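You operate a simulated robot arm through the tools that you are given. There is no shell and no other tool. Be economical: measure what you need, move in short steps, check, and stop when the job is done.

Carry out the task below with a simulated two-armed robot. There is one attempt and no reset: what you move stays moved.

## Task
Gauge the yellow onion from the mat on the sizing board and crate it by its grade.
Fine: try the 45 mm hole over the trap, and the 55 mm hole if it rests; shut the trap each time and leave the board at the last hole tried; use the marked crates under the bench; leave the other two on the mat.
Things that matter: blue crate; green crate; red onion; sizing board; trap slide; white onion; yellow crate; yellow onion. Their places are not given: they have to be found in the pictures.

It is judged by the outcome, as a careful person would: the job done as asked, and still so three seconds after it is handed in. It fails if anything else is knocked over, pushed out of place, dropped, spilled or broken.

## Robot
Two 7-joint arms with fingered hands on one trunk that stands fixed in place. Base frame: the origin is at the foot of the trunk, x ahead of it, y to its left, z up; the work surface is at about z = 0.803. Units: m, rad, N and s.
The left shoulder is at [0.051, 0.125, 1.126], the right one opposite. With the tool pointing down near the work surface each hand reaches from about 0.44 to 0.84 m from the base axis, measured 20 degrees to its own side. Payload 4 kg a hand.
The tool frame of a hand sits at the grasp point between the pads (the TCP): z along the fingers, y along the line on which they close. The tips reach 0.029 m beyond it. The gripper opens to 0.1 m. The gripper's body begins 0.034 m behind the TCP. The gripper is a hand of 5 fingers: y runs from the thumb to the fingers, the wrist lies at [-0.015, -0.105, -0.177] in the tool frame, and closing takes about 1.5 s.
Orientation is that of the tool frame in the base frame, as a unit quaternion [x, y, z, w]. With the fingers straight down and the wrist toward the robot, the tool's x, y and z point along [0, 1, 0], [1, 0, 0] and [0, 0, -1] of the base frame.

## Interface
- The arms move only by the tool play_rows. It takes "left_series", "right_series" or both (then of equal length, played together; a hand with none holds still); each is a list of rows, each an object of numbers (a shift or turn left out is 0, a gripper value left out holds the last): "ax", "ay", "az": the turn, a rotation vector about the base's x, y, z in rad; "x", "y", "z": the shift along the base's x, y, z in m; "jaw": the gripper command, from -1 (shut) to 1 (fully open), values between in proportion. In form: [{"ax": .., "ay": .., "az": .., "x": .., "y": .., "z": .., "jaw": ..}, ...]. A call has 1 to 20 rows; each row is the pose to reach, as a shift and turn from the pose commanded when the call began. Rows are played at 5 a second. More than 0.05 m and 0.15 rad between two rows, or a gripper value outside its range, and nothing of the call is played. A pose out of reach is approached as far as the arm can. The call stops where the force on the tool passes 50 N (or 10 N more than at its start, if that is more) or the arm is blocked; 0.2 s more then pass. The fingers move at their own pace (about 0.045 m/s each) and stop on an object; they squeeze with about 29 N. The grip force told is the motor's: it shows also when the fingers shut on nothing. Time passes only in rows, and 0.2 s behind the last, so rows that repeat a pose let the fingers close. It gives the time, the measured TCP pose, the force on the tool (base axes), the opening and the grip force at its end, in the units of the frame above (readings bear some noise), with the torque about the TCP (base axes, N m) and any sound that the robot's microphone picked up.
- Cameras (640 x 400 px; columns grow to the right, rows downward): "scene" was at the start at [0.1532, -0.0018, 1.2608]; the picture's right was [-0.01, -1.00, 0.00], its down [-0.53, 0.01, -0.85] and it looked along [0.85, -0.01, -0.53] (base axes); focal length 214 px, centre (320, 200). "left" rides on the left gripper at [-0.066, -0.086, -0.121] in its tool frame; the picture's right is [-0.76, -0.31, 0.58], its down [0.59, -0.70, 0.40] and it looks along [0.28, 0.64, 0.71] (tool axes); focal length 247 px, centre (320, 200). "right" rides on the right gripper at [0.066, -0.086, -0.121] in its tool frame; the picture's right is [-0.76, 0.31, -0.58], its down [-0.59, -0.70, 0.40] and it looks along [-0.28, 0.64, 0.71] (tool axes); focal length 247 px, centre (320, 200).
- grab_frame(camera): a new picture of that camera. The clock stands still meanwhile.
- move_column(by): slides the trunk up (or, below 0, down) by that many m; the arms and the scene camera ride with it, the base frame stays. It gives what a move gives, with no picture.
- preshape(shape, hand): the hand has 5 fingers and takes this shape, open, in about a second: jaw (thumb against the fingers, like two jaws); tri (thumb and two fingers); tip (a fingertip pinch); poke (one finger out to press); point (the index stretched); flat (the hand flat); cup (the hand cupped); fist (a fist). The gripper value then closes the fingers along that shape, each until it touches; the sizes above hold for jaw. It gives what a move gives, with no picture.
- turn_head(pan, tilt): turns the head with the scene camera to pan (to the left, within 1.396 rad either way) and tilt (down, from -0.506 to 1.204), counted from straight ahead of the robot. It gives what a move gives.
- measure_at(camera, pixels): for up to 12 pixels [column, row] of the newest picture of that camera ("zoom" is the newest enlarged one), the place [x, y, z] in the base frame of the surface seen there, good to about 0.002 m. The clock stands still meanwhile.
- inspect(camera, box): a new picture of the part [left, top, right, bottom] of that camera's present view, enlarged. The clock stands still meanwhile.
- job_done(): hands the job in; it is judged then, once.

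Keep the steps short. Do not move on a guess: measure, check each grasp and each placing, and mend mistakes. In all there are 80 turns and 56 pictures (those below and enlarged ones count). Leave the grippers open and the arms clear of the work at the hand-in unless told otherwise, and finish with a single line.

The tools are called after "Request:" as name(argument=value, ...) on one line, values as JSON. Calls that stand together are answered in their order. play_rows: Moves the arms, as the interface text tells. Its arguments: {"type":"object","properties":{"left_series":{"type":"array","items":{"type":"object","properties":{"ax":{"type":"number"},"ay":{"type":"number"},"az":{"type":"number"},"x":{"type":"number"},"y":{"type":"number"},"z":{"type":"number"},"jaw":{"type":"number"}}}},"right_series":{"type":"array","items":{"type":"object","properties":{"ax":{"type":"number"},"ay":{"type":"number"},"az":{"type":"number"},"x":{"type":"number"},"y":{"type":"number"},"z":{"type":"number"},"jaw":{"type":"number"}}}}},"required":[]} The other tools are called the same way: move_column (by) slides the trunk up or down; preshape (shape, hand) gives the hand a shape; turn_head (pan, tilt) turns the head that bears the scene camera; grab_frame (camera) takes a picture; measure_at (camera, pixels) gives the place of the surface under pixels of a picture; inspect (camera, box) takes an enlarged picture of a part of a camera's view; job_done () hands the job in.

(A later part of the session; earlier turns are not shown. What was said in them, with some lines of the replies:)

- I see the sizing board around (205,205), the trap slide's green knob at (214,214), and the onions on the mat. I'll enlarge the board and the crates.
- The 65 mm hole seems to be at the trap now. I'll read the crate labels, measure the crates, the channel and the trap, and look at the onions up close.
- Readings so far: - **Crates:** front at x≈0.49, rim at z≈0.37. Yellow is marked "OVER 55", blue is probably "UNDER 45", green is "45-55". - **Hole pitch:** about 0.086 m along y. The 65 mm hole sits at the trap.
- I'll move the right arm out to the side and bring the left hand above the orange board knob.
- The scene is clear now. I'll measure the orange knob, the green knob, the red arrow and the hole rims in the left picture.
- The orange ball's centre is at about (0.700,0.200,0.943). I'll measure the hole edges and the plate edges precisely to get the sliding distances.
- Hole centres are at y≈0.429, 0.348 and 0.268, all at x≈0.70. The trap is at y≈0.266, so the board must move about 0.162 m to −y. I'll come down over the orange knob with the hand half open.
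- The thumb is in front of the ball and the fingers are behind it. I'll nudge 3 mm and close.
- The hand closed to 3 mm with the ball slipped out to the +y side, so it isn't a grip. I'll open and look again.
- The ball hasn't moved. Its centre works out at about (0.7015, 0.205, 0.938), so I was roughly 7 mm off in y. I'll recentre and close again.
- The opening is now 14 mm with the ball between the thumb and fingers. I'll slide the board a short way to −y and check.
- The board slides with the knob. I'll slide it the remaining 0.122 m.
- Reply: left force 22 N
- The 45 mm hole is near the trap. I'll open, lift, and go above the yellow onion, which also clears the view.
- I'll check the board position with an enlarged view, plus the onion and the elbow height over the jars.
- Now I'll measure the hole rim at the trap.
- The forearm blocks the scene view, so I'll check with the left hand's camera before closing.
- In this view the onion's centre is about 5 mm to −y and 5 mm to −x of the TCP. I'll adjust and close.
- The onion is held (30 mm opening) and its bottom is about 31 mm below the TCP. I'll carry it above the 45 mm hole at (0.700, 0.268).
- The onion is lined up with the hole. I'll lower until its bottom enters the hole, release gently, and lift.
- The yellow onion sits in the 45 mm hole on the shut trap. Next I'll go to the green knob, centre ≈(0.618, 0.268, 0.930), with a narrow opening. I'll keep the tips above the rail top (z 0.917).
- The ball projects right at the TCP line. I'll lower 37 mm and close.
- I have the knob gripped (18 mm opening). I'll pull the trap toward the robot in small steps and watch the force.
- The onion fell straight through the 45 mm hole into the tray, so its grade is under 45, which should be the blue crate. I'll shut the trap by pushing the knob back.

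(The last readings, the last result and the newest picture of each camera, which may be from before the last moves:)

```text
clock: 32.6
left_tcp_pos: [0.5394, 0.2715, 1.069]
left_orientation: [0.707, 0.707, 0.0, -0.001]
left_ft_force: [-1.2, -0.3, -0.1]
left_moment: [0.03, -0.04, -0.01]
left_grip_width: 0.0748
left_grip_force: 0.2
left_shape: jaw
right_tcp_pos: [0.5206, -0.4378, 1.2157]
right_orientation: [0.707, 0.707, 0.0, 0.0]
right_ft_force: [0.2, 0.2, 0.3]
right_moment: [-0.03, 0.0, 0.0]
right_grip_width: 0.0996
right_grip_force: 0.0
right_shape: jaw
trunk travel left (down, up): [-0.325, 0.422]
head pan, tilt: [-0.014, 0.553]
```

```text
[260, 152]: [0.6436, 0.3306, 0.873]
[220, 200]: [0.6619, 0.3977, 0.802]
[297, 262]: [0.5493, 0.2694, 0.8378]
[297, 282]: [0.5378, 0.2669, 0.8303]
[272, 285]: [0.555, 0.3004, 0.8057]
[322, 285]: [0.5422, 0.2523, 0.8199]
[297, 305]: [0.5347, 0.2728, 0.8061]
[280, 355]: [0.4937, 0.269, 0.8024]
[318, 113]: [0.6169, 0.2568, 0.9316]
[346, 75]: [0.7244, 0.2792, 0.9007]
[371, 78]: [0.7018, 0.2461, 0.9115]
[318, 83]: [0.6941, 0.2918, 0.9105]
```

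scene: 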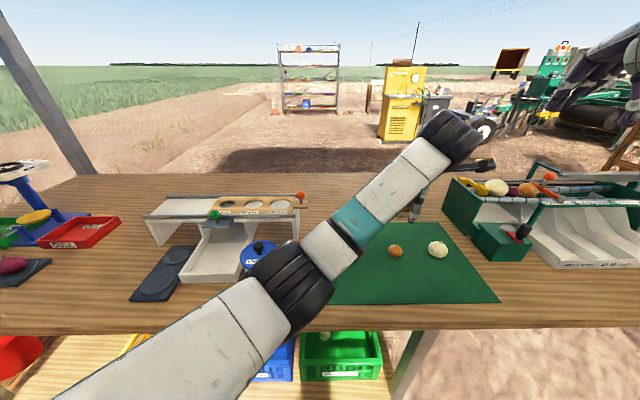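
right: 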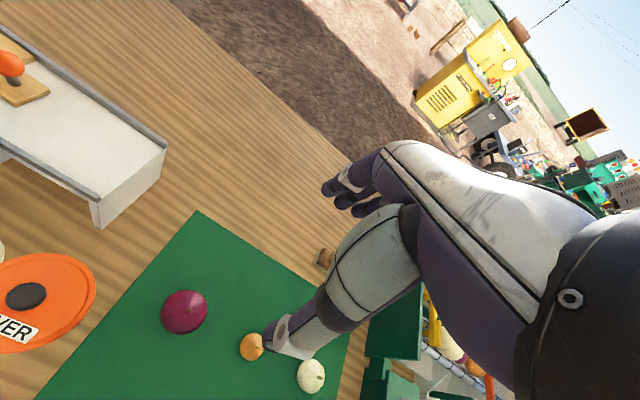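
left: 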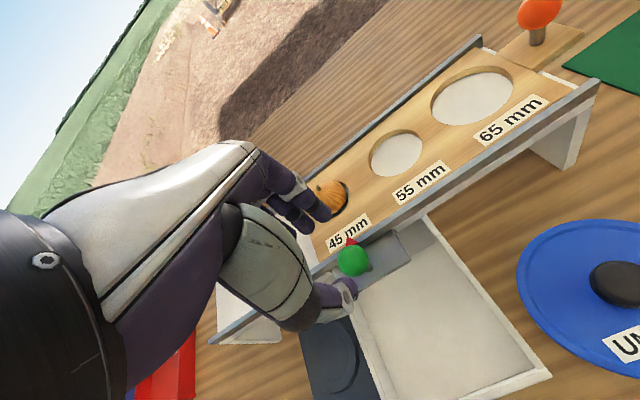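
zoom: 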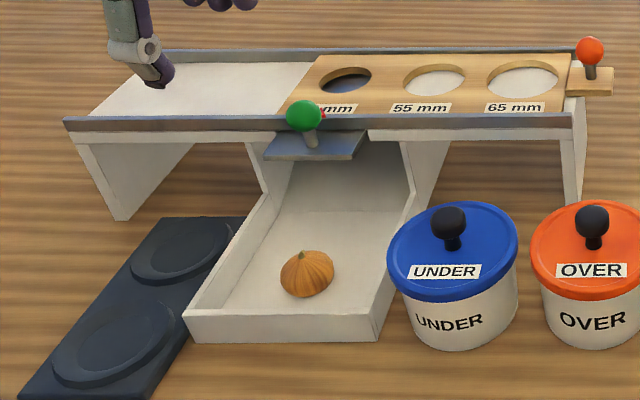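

The trap is shut, the board is at the 45 mm hole, and the onion lies at about (0.55, 0.266) in the tray. The trap plate is close behind it, so I'll turn the hand −90° about z to close across y with the wrist to the left.

Request:
play_rows(left_series=[{"az": -0.145, "jaw": 0.3}, {"az": -0.29}, {"az": -0.435}, {"az": -0.58}, {"az": -0.725}, {"az": -0.87}, {"az": -1.015}, {"az": -1.16}, {"az": -1.305}, {"az": -1.45}, {"az": -1.57}, {"az": -1.57, "x": 0.01, "z": -0.03}])

Request:
grab_frame(camera="left")

Request:
grab_frame(camera="scene")

```text
clock: 35.2
left_tcp_pos: [0.5501, 0.2673, 1.0377]
left_orientation: [1.0, 0.0, -0.001, 0.0]
left_ft_force: [0.5, -0.3, 0.1]
left_moment: [-0.02, 0.0, 0.02]
left_grip_width: 0.0651
left_grip_force: 0.1
left_shape: jaw
right_tcp_pos: [0.5221, -0.4382, 1.216]
right_orientation: [0.707, 0.707, -0.001, -0.001]
right_ft_force: [0.6, -0.4, -0.8]
right_moment: [-0.01, 0.01, 0.0]
right_grip_width: 0.0997
right_grip_force: 0.1
right_shape: jaw
trunk travel left (down, up): [-0.325, 0.422]
head pan, tilt: [-0.014, 0.553]
```

```text
22 pictures are left
```

left: 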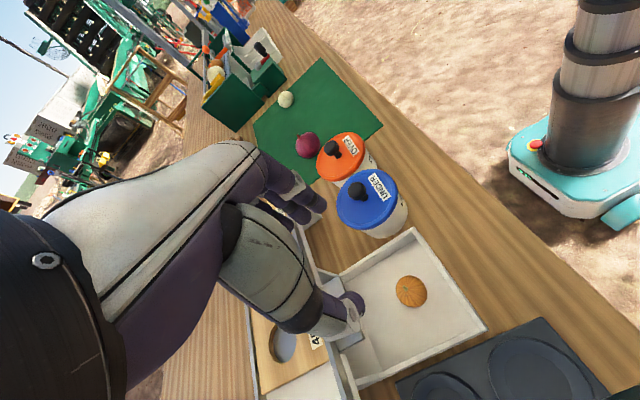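

```text
21 pictures are left
```

scene: 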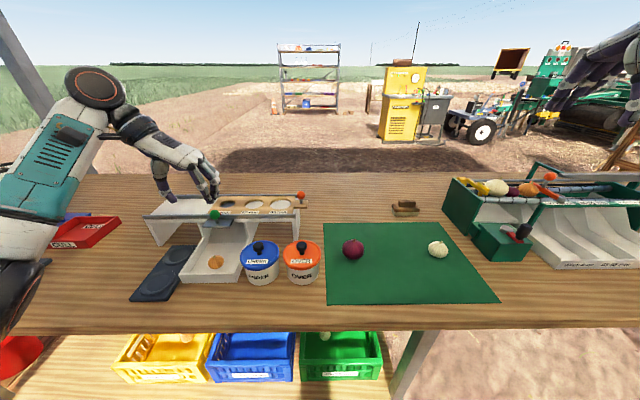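

From this view the onion's centre is at about (0.5535, 0.2675). I'll check the tray walls and the forearm's clearance before lowering.

Request:
measure_at(camera="left", pixels=[[411, 291], [420, 363], [425, 350], [378, 252], [385, 262], [483, 326], [415, 230], [345, 345]])

Request:
measure_at(camera="scene", pixels=[[20, 290], [40, 240], [10, 320], [90, 225], [30, 265], [20, 350], [255, 368], [235, 340], [260, 335], [190, 338]])

```text
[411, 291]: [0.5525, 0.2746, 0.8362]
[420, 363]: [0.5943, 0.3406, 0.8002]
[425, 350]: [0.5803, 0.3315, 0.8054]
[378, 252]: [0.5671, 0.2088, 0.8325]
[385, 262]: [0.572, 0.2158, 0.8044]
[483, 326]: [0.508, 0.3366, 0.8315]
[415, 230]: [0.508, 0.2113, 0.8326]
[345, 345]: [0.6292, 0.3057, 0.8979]
```

```text
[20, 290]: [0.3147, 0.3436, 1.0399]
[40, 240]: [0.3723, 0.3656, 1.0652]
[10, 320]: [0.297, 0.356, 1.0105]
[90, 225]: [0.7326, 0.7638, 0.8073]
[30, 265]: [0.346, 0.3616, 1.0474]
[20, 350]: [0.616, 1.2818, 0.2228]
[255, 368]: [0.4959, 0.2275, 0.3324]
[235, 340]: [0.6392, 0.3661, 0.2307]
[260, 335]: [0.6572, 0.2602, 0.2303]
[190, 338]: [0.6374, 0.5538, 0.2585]
```

There's plenty of clearance: the tray's inner y runs 0.214–0.333. I'll lower onto the onion and close.

Request:
play_rows(left_series=[{"x": 0.003, "y": -0.001, "z": -0.04}, {"x": 0.003, "y": -0.001, "z": -0.08}, {"x": 0.003, "y": -0.001, "z": -0.12}, {"x": 0.003, "y": -0.001, "z": -0.16}, {"x": 0.003, "y": -0.001, "z": -0.19}, {"x": 0.003, "y": -0.001, "z": -0.2015}, {"x": 0.003, "y": -0.001, "z": -0.2015}])

Request:
grab_frame(camera="left")

```text
clock: 36.8
left_tcp_pos: [0.5512, 0.2667, 0.8382]
left_orientation: [1.0, 0.0, 0.002, 0.0]
left_ft_force: [-10.0, 1.0, 12.9]
left_moment: [-0.25, -1.31, -0.16]
left_grip_width: 0.0652
left_grip_force: 0.0
left_shape: jaw
right_tcp_pos: [0.5191, -0.4385, 1.2178]
right_orientation: [0.707, 0.707, 0.0, 0.001]
right_ft_force: [0.5, -0.6, 0.0]
right_moment: [-0.01, 0.0, 0.0]
right_grip_width: 0.0997
right_grip_force: 0.0
right_shape: jaw
trunk travel left (down, up): [-0.325, 0.422]
head pan, tilt: [-0.014, 0.553]
```

```text
20 pictures are left
```

left: 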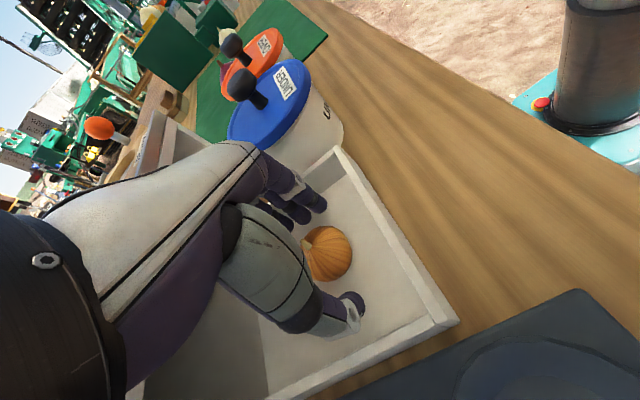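

The force reading (−10 N in x, +13 N in z, with a torque) says the back of the hand is touching the trap plate or knob. I'll raise a little, lean the hand's top toward the robot, and come down again.

Request:
play_rows(left_series=[{"z": 0.03}, {"z": 0.05}, {"z": 0.05, "x": -0.003, "ay": -0.1}, {"z": 0.05, "x": -0.006, "ay": -0.2}, {"z": 0.03, "x": -0.007, "ay": -0.22}, {"z": 0.01, "x": -0.007, "ay": -0.22}, {"z": 0.001, "x": -0.007, "ay": -0.22}, {"z": 0.001, "x": -0.007, "ay": -0.22}])

Request:
inspect(camera="scene", box=[140, 180, 300, 300])

```text
clock: 38.6
left_tcp_pos: [0.5459, 0.2671, 0.837]
left_orientation: [0.994, 0.001, 0.109, 0.0]
left_ft_force: [0.4, 0.4, 0.3]
left_moment: [-0.01, -0.02, 0.0]
left_grip_width: 0.0648
left_grip_force: 0.0
left_shape: jaw
right_tcp_pos: [0.52, -0.4376, 1.2166]
right_orientation: [0.707, 0.707, 0.0, 0.0]
right_ft_force: [0.4, -0.3, -0.5]
right_moment: [-0.01, 0.0, 0.0]
right_grip_width: 0.0998
right_grip_force: 0.1
right_shape: jaw
trunk travel left (down, up): [-0.325, 0.422]
head pan, tilt: [-0.014, 0.553]
```

```text
3.33 times, centred on (220, 240) of scene
```

zoom: 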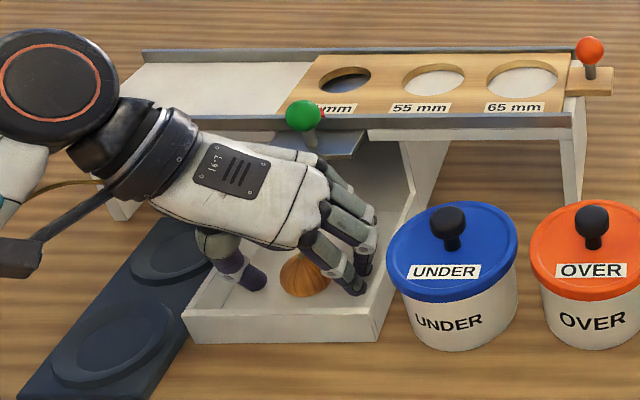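

The contact is gone and the knob is unmoved. I'll close on the onion and lift.

Request:
play_rows(left_series=[{"x": 0.002, "jaw": 0.3}, {"x": 0.002, "jaw": -1}, {"x": 0.002}, {"x": 0.002}, {"x": 0.002}, {"x": 0.002}, {"x": 0.002}, {"x": 0.002}])

Request:
play_rows(left_series=[{"z": 0.02, "x": -0.003}, {"z": 0.05, "x": -0.01}, {"z": 0.09, "x": -0.02}, {"z": 0.13, "x": -0.03}, {"z": 0.17, "x": -0.04}, {"z": 0.21, "x": -0.05}])

Request:
inspect(camera="scene", box=[100, 140, 300, 290])

```text
clock: 40.4
left_tcp_pos: [0.548, 0.2671, 0.8381]
left_orientation: [0.994, 0.001, 0.109, 0.0]
left_ft_force: [0.4, 0.2, -1.0]
left_moment: [0.01, -0.01, 0.0]
left_grip_width: 0.0302
left_grip_force: 28.8
left_shape: jaw
right_tcp_pos: [0.5208, -0.439, 1.216]
right_orientation: [0.707, 0.707, 0.0, 0.0]
right_ft_force: [0.2, 0.0, -0.2]
right_moment: [0.03, 0.03, -0.03]
right_grip_width: 0.0996
right_grip_force: 0.1
right_shape: jaw
trunk travel left (down, up): [-0.325, 0.422]
head pan, tilt: [-0.014, 0.553]
```

```text
clock: 41.8
left_tcp_pos: [0.4975, 0.2671, 1.0501]
left_orientation: [0.994, 0.0, 0.109, -0.001]
left_ft_force: [0.4, -0.2, -0.1]
left_moment: [-0.03, 0.01, -0.02]
left_grip_width: 0.0298
left_grip_force: 28.8
left_shape: jaw
right_tcp_pos: [0.5204, -0.4391, 1.2164]
right_orientation: [0.707, 0.707, 0.0, 0.0]
right_ft_force: [-0.3, 0.7, 0.6]
right_moment: [0.0, 0.01, 0.0]
right_grip_width: 0.0998
right_grip_force: 0.0
right_shape: jaw
trunk travel left (down, up): [-0.325, 0.422]
head pan, tilt: [-0.014, 0.553]
```

```text
2.67 times, centred on (200, 215) of scene
```

zoom: 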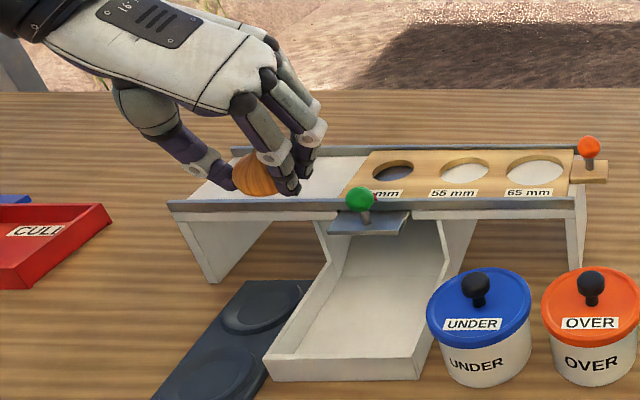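

The onion is held and the tray is empty. I'll bring the hand back in front of the bench edge (x 0.40), keeping the hand thin in x.

Request:
play_rows(left_series=[{"x": -0.03, "y": 0.01}, {"x": -0.06, "y": 0.02}, {"x": -0.09, "y": 0.03}, {"x": -0.12, "y": 0.04}, {"x": -0.15, "y": 0.05}, {"x": -0.175, "y": 0.05}, {"x": -0.195, "y": 0.05}])

Request:
turn_head(pan=0.5, tilt=0.9)

Request:
grab_frame(camera="scene")

```text
clock: 43.4
left_tcp_pos: [0.3047, 0.317, 1.0483]
left_orientation: [0.994, 0.0, 0.109, 0.0]
left_ft_force: [0.8, 0.6, -1.3]
left_moment: [0.0, -0.02, -0.01]
left_grip_width: 0.03
left_grip_force: 29.1
left_shape: jaw
right_tcp_pos: [0.5213, -0.4387, 1.2148]
right_orientation: [0.707, 0.707, 0.0, 0.001]
right_ft_force: [1.3, 0.2, 0.7]
right_moment: [0.0, 0.0, 0.03]
right_grip_width: 0.0998
right_grip_force: 0.1
right_shape: jaw
trunk travel left (down, up): [-0.325, 0.422]
head pan, tilt: [-0.014, 0.553]
```

```text
clock: 44.3
left_tcp_pos: [0.3034, 0.3177, 1.0487]
left_orientation: [0.994, 0.0, 0.109, 0.0]
left_ft_force: [0.0, -0.8, -0.4]
left_moment: [-0.01, -0.01, -0.03]
left_grip_width: 0.0299
left_grip_force: 29.0
left_shape: jaw
right_tcp_pos: [0.5199, -0.4384, 1.2156]
right_orientation: [0.707, 0.707, 0.0, 0.001]
right_ft_force: [-0.6, -0.4, 1.2]
right_moment: [0.01, 0.01, -0.01]
right_grip_width: 0.0999
right_grip_force: 0.0
right_shape: jaw
trunk travel left (down, up): [-0.325, 0.422]
head pan, tilt: [0.499, 0.901]
```

```text
17 pictures are left
```

scene: 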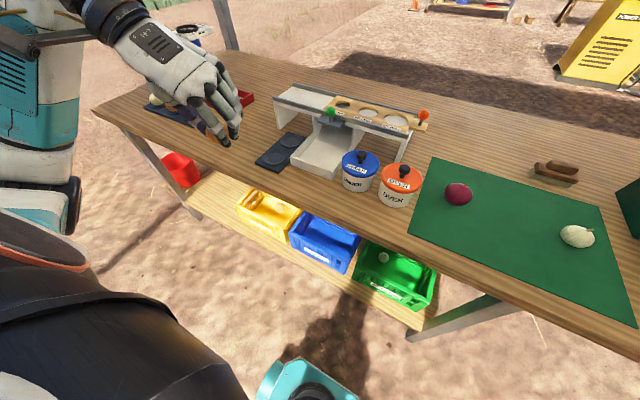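

The hand is in front of the bench. Before lowering the trunk I'll pull the right hand back clear of the bench objects, and check the left arm's distance from the bench edge.

Request:
play_rows(right_series=[{"x": -0.03, "z": 0.02}, {"x": -0.06, "z": 0.04}, {"x": -0.09, "z": 0.06}, {"x": -0.12, "z": 0.08}, {"x": -0.15, "z": 0.1}, {"x": -0.18, "z": 0.12}, {"x": -0.21, "z": 0.14}, {"x": -0.23, "z": 0.16}])

Request:
measure_at(camera="scene", pixels=[[60, 100], [70, 210], [60, 60], [110, 20], [150, 45], [235, 130], [215, 85], [60, 250], [190, 165], [40, 10], [325, 245], [155, 150]])

```text
clock: 46.1
left_tcp_pos: [0.3025, 0.3185, 1.0487]
left_orientation: [0.994, 0.0, 0.11, 0.0]
left_ft_force: [0.1, -0.4, -1.9]
left_moment: [0.01, -0.01, 0.0]
left_grip_width: 0.0296
left_grip_force: 29.1
left_shape: jaw
right_tcp_pos: [0.3338, -0.4316, 1.3494]
right_orientation: [0.706, 0.708, -0.001, 0.001]
right_ft_force: [0.1, -0.5, 0.2]
right_moment: [0.01, -0.02, -0.02]
right_grip_width: 0.0996
right_grip_force: 0.0
right_shape: jaw
right hand out of reach, approached as far as the arm can: row 7, 8
trunk travel left (down, up): [-0.325, 0.422]
head pan, tilt: [0.499, 0.901]
```

```text
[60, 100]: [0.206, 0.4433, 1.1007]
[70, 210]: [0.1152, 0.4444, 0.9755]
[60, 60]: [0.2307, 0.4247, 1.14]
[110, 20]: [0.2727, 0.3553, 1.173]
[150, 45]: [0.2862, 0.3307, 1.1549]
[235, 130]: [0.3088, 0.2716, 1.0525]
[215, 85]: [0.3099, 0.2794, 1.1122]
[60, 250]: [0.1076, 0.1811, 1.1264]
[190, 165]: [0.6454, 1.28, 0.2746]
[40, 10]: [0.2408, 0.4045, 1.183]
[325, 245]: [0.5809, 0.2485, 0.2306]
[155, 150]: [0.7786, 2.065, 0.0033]
```

All left-arm parts are at x<0.32, clear of the edge at 0.40. I'll lower the trunk.

Request:
move_column(by=-0.15)

Request:
move_column(by=-0.17)

Request:
turn_head(pan=0.5, tilt=0.75)

Request:
grab_frame(camera="scene")

```text
clock: 47.9
left_tcp_pos: [0.3027, 0.3187, 0.8982]
left_orientation: [0.994, 0.001, 0.109, 0.0]
left_ft_force: [0.3, 0.0, -0.1]
left_moment: [0.01, -0.03, 0.01]
left_grip_width: 0.0297
left_grip_force: 28.6
left_shape: jaw
right_tcp_pos: [0.4028, -0.4306, 1.1591]
right_orientation: [0.705, 0.706, -0.046, -0.048]
right_ft_force: [-0.2, -0.7, -0.1]
right_moment: [0.01, -0.07, 0.03]
right_grip_width: 0.0997
right_grip_force: 0.1
right_shape: jaw
trunk travel left (down, up): [-0.175, 0.572]
head pan, tilt: [0.499, 0.901]
```

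```text
clock: 49.8
left_tcp_pos: [0.3014, 0.317, 0.7276]
left_orientation: [0.994, 0.0, 0.109, -0.001]
left_ft_force: [0.3, 0.5, -0.3]
left_moment: [-0.03, 0.0, 0.0]
left_grip_width: 0.0297
left_grip_force: 29.1
left_shape: jaw
right_tcp_pos: [0.5021, -0.4295, 0.906]
right_orientation: [0.695, 0.696, -0.128, -0.13]
right_ft_force: [-0.6, 0.3, -0.2]
right_moment: [0.01, 0.0, -0.01]
right_grip_width: 0.0997
right_grip_force: 0.1
right_shape: jaw
trunk travel left (down, up): [-0.005, 0.742]
head pan, tilt: [0.499, 0.901]
```

```text
clock: 50.5
left_tcp_pos: [0.3024, 0.3173, 0.728]
left_orientation: [0.994, 0.0, 0.109, 0.001]
left_ft_force: [0.3, 0.0, -1.3]
left_moment: [0.01, -0.01, 0.0]
left_grip_width: 0.0298
left_grip_force: 29.4
left_shape: jaw
right_tcp_pos: [0.5029, -0.4292, 0.9053]
right_orientation: [0.695, 0.696, -0.128, -0.129]
right_ft_force: [0.2, 0.1, 0.6]
right_moment: [-0.02, 0.02, 0.01]
right_grip_width: 0.1001
right_grip_force: 0.2
right_shape: jaw
trunk travel left (down, up): [-0.005, 0.742]
head pan, tilt: [0.499, 0.75]
```

```text
16 pictures are left
```

scene: 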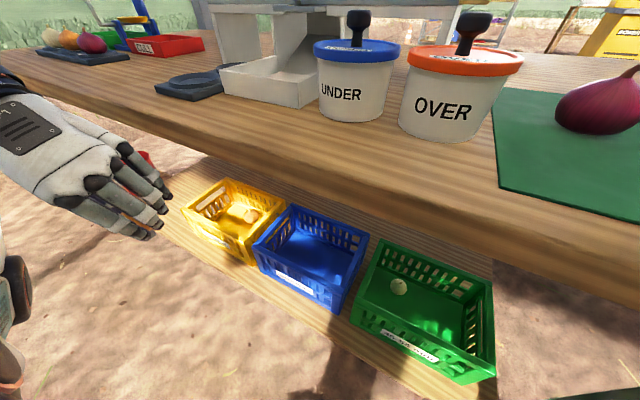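

The crates are in full view now. I'll read the blue label and measure the blue crate.

Request:
inspect(camera="scene", box=[240, 195, 380, 320])

Request:
measure_at(camera="scene", pixels=[[254, 243], [339, 288], [292, 206], [367, 236], [310, 255], [335, 250], [290, 245], [300, 270], [380, 195], [300, 160], [140, 210], [160, 190]])

```text
3.20 times, centred on (310, 258) of scene
```

zoom: 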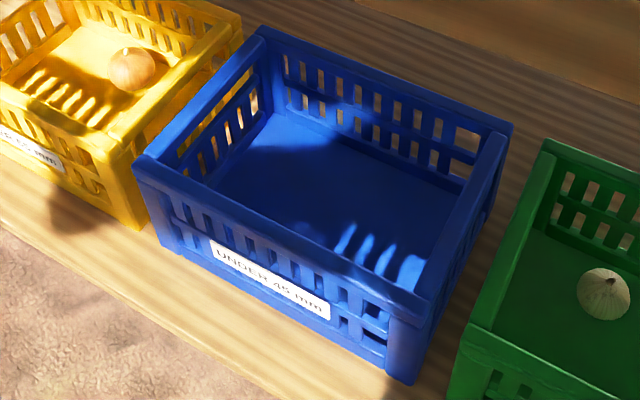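

```text
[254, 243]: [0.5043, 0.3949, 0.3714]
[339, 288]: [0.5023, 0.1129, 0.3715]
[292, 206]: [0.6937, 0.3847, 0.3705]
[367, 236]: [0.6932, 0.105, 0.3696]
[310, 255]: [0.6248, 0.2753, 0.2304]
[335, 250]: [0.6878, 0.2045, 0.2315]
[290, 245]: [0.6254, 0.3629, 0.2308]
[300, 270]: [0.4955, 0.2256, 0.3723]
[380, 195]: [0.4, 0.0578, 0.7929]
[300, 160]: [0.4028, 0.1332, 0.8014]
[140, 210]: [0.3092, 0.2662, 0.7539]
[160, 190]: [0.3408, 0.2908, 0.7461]
```

The blue label reads "UNDER 45 mm". Its interior is x 0.50–0.695, y 0.11–0.40, with the floor at 0.23 and the rim at 0.371. I'll lower the hand in front of the bench to z≈0.44.

Request:
play_rows(left_series=[{"z": -0.036, "y": -0.008}, {"z": -0.072, "y": -0.016}, {"z": -0.108, "y": -0.024}, {"z": -0.144, "y": -0.032}, {"z": -0.18, "y": -0.04}, {"z": -0.216, "y": -0.048}, {"z": -0.252, "y": -0.056}, {"z": -0.285, "y": -0.06}])

Request:
grab_frame(camera="scene")

Request:
grab_frame(camera="left")

```text
clock: 52.3
left_tcp_pos: [0.3018, 0.2562, 0.441]
left_orientation: [0.994, 0.0, 0.109, 0.0]
left_ft_force: [-0.1, 0.9, -0.1]
left_moment: [-0.01, -0.03, 0.0]
left_grip_width: 0.0295
left_grip_force: 28.8
left_shape: jaw
left hand out of reach, approached as far as the arm can: row 1, 2, 3, 4, 5, 6, 7
right_tcp_pos: [0.5021, -0.4286, 0.9048]
right_orientation: [0.695, 0.696, -0.127, -0.129]
right_ft_force: [-0.1, -0.3, 0.1]
right_moment: [-0.02, 0.01, 0.01]
right_grip_width: 0.0996
right_grip_force: 0.1
right_shape: jaw
trunk travel left (down, up): [-0.005, 0.742]
head pan, tilt: [0.499, 0.75]
```

```text
14 pictures are left
```

scene: 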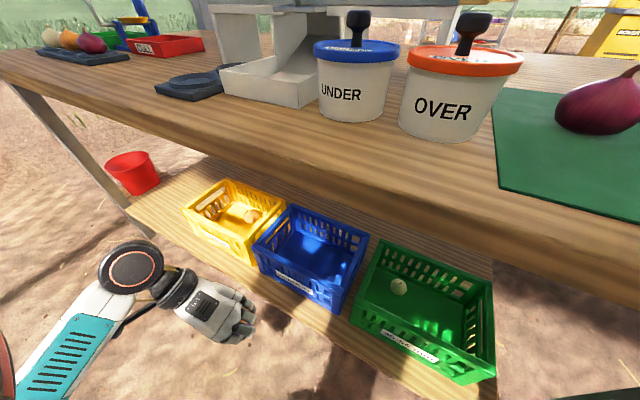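

```text
13 pictures are left
```

left: 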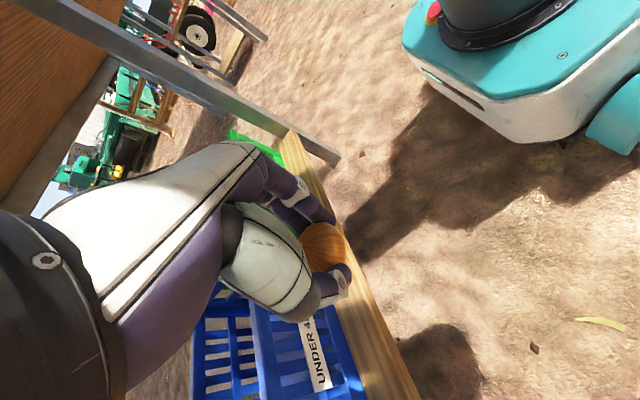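

The onion is still held. I'll check the arm's height against the bench underside before going forward.

Request:
measure_at(camera="scene", pixels=[[130, 272], [150, 255], [70, 350], [185, 290], [210, 310], [245, 320], [300, 190], [430, 240]])

Request:
measure_at(camera="left", pixels=[[70, 10], [60, 60], [40, 150], [320, 350], [345, 240]])

```text
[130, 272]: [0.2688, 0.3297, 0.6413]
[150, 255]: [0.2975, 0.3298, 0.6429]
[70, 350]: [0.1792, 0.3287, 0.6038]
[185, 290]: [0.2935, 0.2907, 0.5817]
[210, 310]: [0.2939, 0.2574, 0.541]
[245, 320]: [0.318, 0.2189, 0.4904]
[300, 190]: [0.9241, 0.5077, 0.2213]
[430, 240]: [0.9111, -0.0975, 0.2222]
```

```text
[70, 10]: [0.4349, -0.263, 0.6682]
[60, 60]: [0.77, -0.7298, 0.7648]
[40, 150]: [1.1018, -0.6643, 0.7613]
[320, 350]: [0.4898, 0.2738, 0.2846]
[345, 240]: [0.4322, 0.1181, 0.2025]
```

The bench underside is at 0.763 and the arm's highest forward part is at 0.643, so it clears. I'll go forward over the blue crate.

Request:
play_rows(left_series=[{"x": 0.038}, {"x": 0.076}, {"x": 0.114}, {"x": 0.152}, {"x": 0.19}, {"x": 0.228}, {"x": 0.266}, {"x": 0.3}])

Request:
grab_frame(camera="scene")

Request:
grab_frame(camera="left")

```text
clock: 54.1
left_tcp_pos: [0.6018, 0.2582, 0.4424]
left_orientation: [0.994, 0.0, 0.109, -0.001]
left_ft_force: [0.4, 0.2, -0.4]
left_moment: [0.0, 0.03, 0.04]
left_grip_width: 0.0299
left_grip_force: 29.3
left_shape: jaw
right_tcp_pos: [0.5027, -0.4299, 0.9051]
right_orientation: [0.695, 0.696, -0.127, -0.128]
right_ft_force: [0.5, -0.4, -0.6]
right_moment: [0.0, 0.01, -0.03]
right_grip_width: 0.0998
right_grip_force: 0.1
right_shape: jaw
trunk travel left (down, up): [-0.005, 0.742]
head pan, tilt: [0.499, 0.75]
```

```text
12 pictures are left
```

scene: 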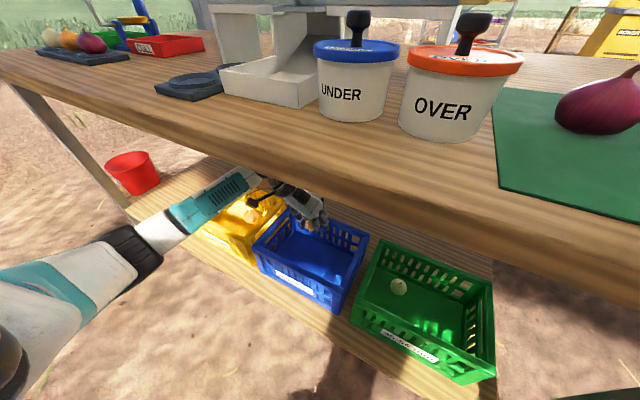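

```text
11 pictures are left
```

left: 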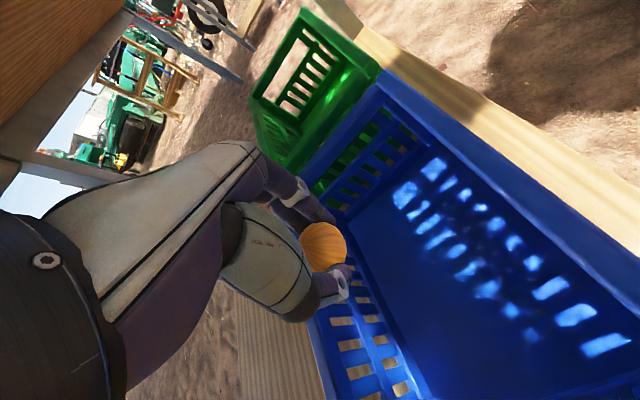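

I'll measure the forearm height over the crate rims before lowering.

Request:
measure_at(camera="scene", pixels=[[255, 180], [230, 190], [200, 207], [180, 220], [155, 235], [130, 255], [250, 200], [290, 195], [210, 218], [60, 290]])

```text
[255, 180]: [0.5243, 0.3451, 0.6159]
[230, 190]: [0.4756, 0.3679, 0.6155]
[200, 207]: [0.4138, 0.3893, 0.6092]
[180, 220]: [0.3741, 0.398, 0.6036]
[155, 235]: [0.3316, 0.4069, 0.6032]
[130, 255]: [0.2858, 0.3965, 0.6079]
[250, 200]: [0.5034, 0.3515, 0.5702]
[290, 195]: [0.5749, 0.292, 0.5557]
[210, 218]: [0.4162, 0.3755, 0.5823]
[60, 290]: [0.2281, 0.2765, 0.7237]
```

The forearm's underside is at about 0.52, so a straight drop would come near the rim. I'll roll the hand 0.4 rad to raise the wrist, then lower the onion close to the crate floor.

Request:
play_rows(left_series=[{"ax": 0.13, "y": -0.005}, {"ax": 0.26, "y": -0.01}, {"ax": 0.4, "y": -0.02}, {"ax": 0.4, "y": -0.02, "z": -0.03}, {"ax": 0.4, "y": -0.02, "z": -0.06}, {"ax": 0.4, "y": -0.02, "z": -0.09}, {"ax": 0.4, "y": -0.02, "z": -0.12}, {"ax": 0.4, "y": -0.02, "z": -0.14}, {"ax": 0.4, "y": -0.02, "z": -0.155}])

Request:
inspect(camera="scene", box=[180, 160, 400, 320])

Request:
grab_frame(camera="left")

```text
clock: 56.1
left_tcp_pos: [0.6023, 0.2374, 0.2862]
left_orientation: [0.974, -0.022, 0.108, -0.198]
left_ft_force: [0.2, 1.1, -1.2]
left_moment: [-0.01, 0.0, 0.02]
left_grip_width: 0.0295
left_grip_force: 28.7
left_shape: jaw
right_tcp_pos: [0.5025, -0.4313, 0.9051]
right_orientation: [0.695, 0.696, -0.128, -0.128]
right_ft_force: [0.3, 0.6, 0.2]
right_moment: [-0.01, 0.01, -0.04]
right_grip_width: 0.1
right_grip_force: 0.0
right_shape: jaw
trunk travel left (down, up): [-0.005, 0.742]
head pan, tilt: [0.499, 0.75]
```

```text
2.50 times, centred on (290, 240) of scene
```

zoom: 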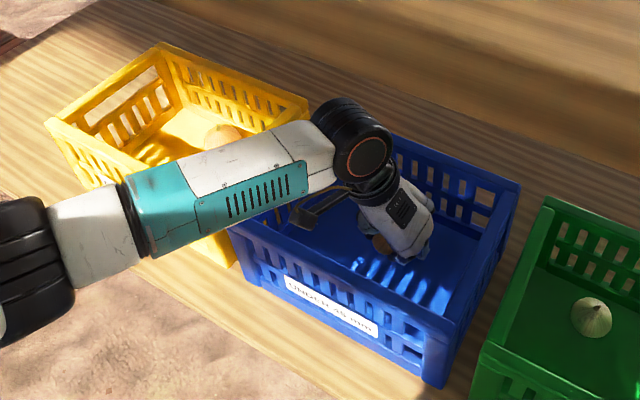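

```text
9 pictures are left
```

left: 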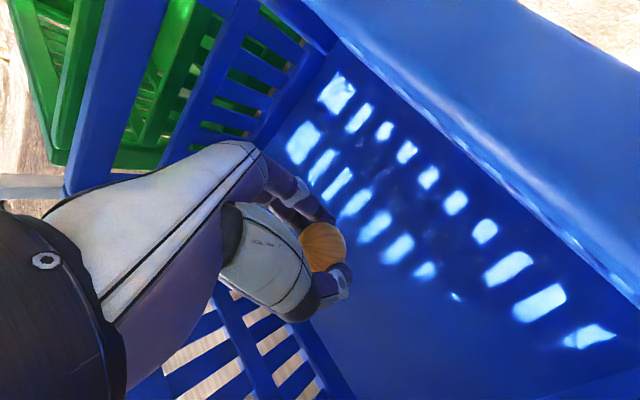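

The onion is inside the blue crate about 25 mm above the floor. I'll lower 15 mm more, release slowly, and back straight up.

Request:
play_rows(left_series=[{"z": -0.008}, {"z": -0.015}, {"z": -0.015, "jaw": -0.3}, {"z": -0.015, "jaw": -0.1}, {"z": -0.015, "jaw": 0.1}, {"z": -0.015, "jaw": 0.3}, {"z": -0.015, "jaw": 0.4}, {"z": -0.015}])

Request:
play_rows(left_series=[{"z": 0.02}, {"z": 0.05}, {"z": 0.08}, {"z": 0.11}, {"z": 0.14}, {"z": 0.17}, {"z": 0.17, "ax": -0.13}, {"z": 0.17, "ax": -0.26}, {"z": 0.17, "ax": -0.4, "y": 0.01}])

Request:
grab_frame(camera="left")

```text
clock: 57.9
left_tcp_pos: [0.6025, 0.2378, 0.2731]
left_orientation: [0.974, -0.021, 0.107, -0.198]
left_ft_force: [-0.8, 1.1, 4.0]
left_moment: [-0.05, 0.0, 0.02]
left_grip_width: 0.0689
left_grip_force: 0.2
left_shape: jaw
right_tcp_pos: [0.5031, -0.4302, 0.9053]
right_orientation: [0.695, 0.696, -0.128, -0.129]
right_ft_force: [0.6, 0.5, -0.1]
right_moment: [-0.01, 0.02, 0.0]
right_grip_width: 0.0996
right_grip_force: 0.1
right_shape: jaw
trunk travel left (down, up): [-0.005, 0.742]
head pan, tilt: [0.499, 0.75]
```

```text
clock: 59.9
left_tcp_pos: [0.6032, 0.2479, 0.4432]
left_orientation: [0.994, 0.0, 0.11, 0.001]
left_ft_force: [-0.1, 0.3, 0.4]
left_moment: [-0.01, 0.0, 0.02]
left_grip_width: 0.0698
left_grip_force: 0.0
left_shape: jaw
right_tcp_pos: [0.5023, -0.429, 0.9053]
right_orientation: [0.695, 0.696, -0.127, -0.128]
right_ft_force: [0.3, -0.1, 0.2]
right_moment: [0.0, 0.02, -0.02]
right_grip_width: 0.0996
right_grip_force: 0.0
right_shape: jaw
trunk travel left (down, up): [-0.005, 0.742]
head pan, tilt: [0.499, 0.75]
```

```text
8 pictures are left
```

left: 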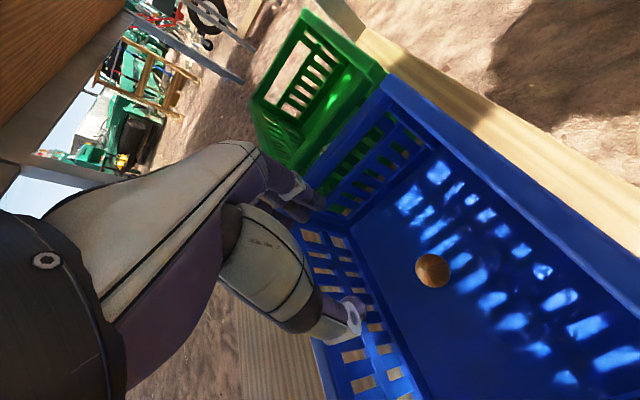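

The onion lies in the blue crate. I'll back the hand out from under the bench to where it came in.

Request:
play_rows(left_series=[{"x": -0.038}, {"x": -0.076}, {"x": -0.114}, {"x": -0.152}, {"x": -0.19}, {"x": -0.228}, {"x": -0.266}, {"x": -0.303}])

Request:
grab_frame(camera="scene")

Request:
grab_frame(camera="right")

```text
clock: 61.7
left_tcp_pos: [0.2998, 0.2463, 0.4436]
left_orientation: [0.994, -0.001, 0.11, -0.001]
left_ft_force: [1.0, -0.3, 0.0]
left_moment: [-0.01, 0.0, 0.0]
left_grip_width: 0.0696
left_grip_force: 0.0
left_shape: jaw
right_tcp_pos: [0.5023, -0.4305, 0.9052]
right_orientation: [0.695, 0.696, -0.128, -0.13]
right_ft_force: [0.3, 0.2, 0.3]
right_moment: [-0.04, -0.01, 0.0]
right_grip_width: 0.0998
right_grip_force: 0.1
right_shape: jaw
trunk travel left (down, up): [-0.005, 0.742]
head pan, tilt: [0.499, 0.75]
```

```text
7 pictures are left
```

scene: 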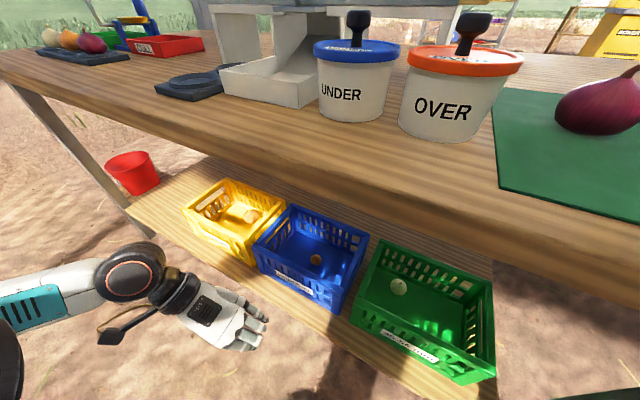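

```text
6 pictures are left
```

right: 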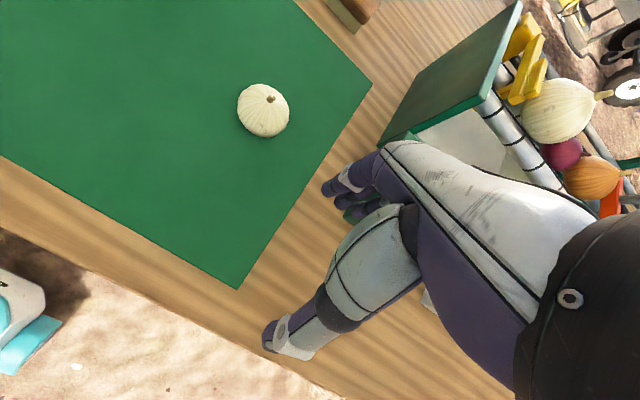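

The onion is settled in the blue crate and the other crates are untouched. The right hand is low, near the green bin, so I'll raise the trunk to lift both arms clear. The left arm is at x<0.33, free of the edge.

Request:
move_column(by=0.15)

Request:
move_column(by=0.17)

Request:
turn_head(pan=0.0, tilt=0.6)

Request:
grab_frame(camera="scene")

```text
clock: 63.5
left_tcp_pos: [0.2988, 0.2475, 0.5921]
left_orientation: [0.994, 0.001, 0.109, 0.0]
left_ft_force: [-0.9, 0.2, -0.4]
left_moment: [-0.03, -0.01, 0.0]
left_grip_width: 0.0696
left_grip_force: 0.1
left_shape: jaw
right_tcp_pos: [0.5039, -0.4293, 1.0545]
right_orientation: [0.695, 0.695, -0.128, -0.129]
right_ft_force: [0.0, 1.0, -1.0]
right_moment: [0.0, 0.04, 0.04]
right_grip_width: 0.1
right_grip_force: 0.1
right_shape: jaw
trunk travel left (down, up): [-0.155, 0.592]
head pan, tilt: [0.499, 0.75]
```

```text
clock: 65.4
left_tcp_pos: [0.2999, 0.2473, 0.7616]
left_orientation: [0.994, 0.0, 0.108, 0.0]
left_ft_force: [-1.1, -0.2, -0.2]
left_moment: [-0.01, 0.0, 0.04]
left_grip_width: 0.0699
left_grip_force: 0.1
left_shape: jaw
right_tcp_pos: [0.5032, -0.43, 1.2257]
right_orientation: [0.695, 0.696, -0.129, -0.13]
right_ft_force: [-0.4, 0.0, -0.4]
right_moment: [0.0, 0.03, -0.02]
right_grip_width: 0.0999
right_grip_force: 0.1
right_shape: jaw
trunk travel left (down, up): [-0.325, 0.422]
head pan, tilt: [0.499, 0.75]
```

```text
clock: 66.3
left_tcp_pos: [0.3001, 0.2474, 0.7633]
left_orientation: [0.994, -0.001, 0.11, 0.0]
left_ft_force: [0.3, 0.0, 0.1]
left_moment: [0.01, -0.02, 0.02]
left_grip_width: 0.0695
left_grip_force: 0.1
left_shape: jaw
right_tcp_pos: [0.503, -0.4293, 1.225]
right_orientation: [0.695, 0.696, -0.128, -0.128]
right_ft_force: [0.4, -0.4, 0.5]
right_moment: [-0.01, -0.01, -0.01]
right_grip_width: 0.0998
right_grip_force: 0.1
right_shape: jaw
trunk travel left (down, up): [-0.325, 0.422]
head pan, tilt: [0.0, 0.6]
```

```text
5 pictures are left
```

scene: 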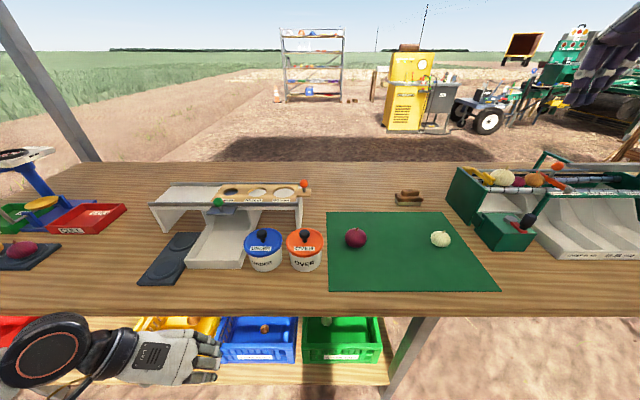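

Everything looks in place. I'll open the left hand fully and take one last close look at the board and trap.

Request:
play_rows(left_series=[{"jaw": 1}, {"jaw": 1}, {"jaw": 1}])

Request:
inspect(camera="scene", box=[145, 170, 315, 280])

Request:
measure_at(camera="zoom", pixels=[[297, 83], [358, 77], [280, 120], [300, 150], [240, 150], [350, 150]])

```text
clock: 67.1
left_tcp_pos: [0.2998, 0.2471, 0.7633]
left_orientation: [0.994, -0.001, 0.11, 0.001]
left_ft_force: [0.1, -0.4, 0.1]
left_moment: [-0.01, 0.01, -0.01]
left_grip_width: 0.0998
left_grip_force: 0.1
left_shape: jaw
right_tcp_pos: [0.5028, -0.4304, 1.2261]
right_orientation: [0.695, 0.696, -0.128, -0.128]
right_ft_force: [-0.2, -1.0, -0.4]
right_moment: [0.01, 0.01, -0.03]
right_grip_width: 0.0997
right_grip_force: 0.0
right_shape: jaw
trunk travel left (down, up): [-0.325, 0.422]
head pan, tilt: [0.0, 0.6]
```

```text
3.64 times, centred on (230, 225) of scene
```

zoom: 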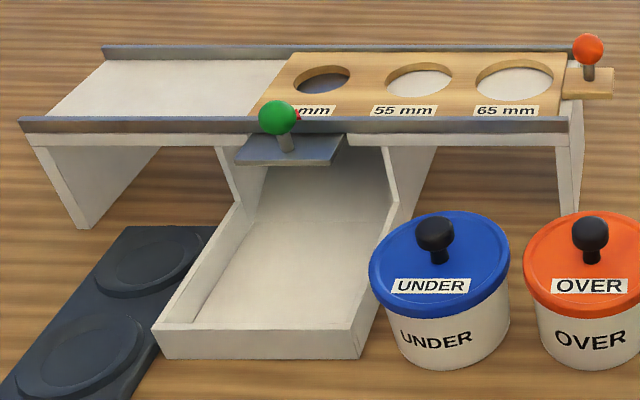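

```text
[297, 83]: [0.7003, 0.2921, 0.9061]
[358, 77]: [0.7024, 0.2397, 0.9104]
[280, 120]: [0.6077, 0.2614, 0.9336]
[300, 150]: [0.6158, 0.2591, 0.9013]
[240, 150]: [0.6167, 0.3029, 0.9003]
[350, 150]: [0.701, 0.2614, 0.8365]
```

The trap is shut, the 45 mm hole is still over it, the yellow onion is in the blue crate, and the red and white onions are on the mat. I'm handing in.

Request:
job_done()

```text
The job is handed in.
```

The yellow onion fell through the 45 mm hole, so it went in the blue "UNDER 45 mm" crate; the trap is shut, the board is left at 45 mm, and the red and white onions are still on the mat.
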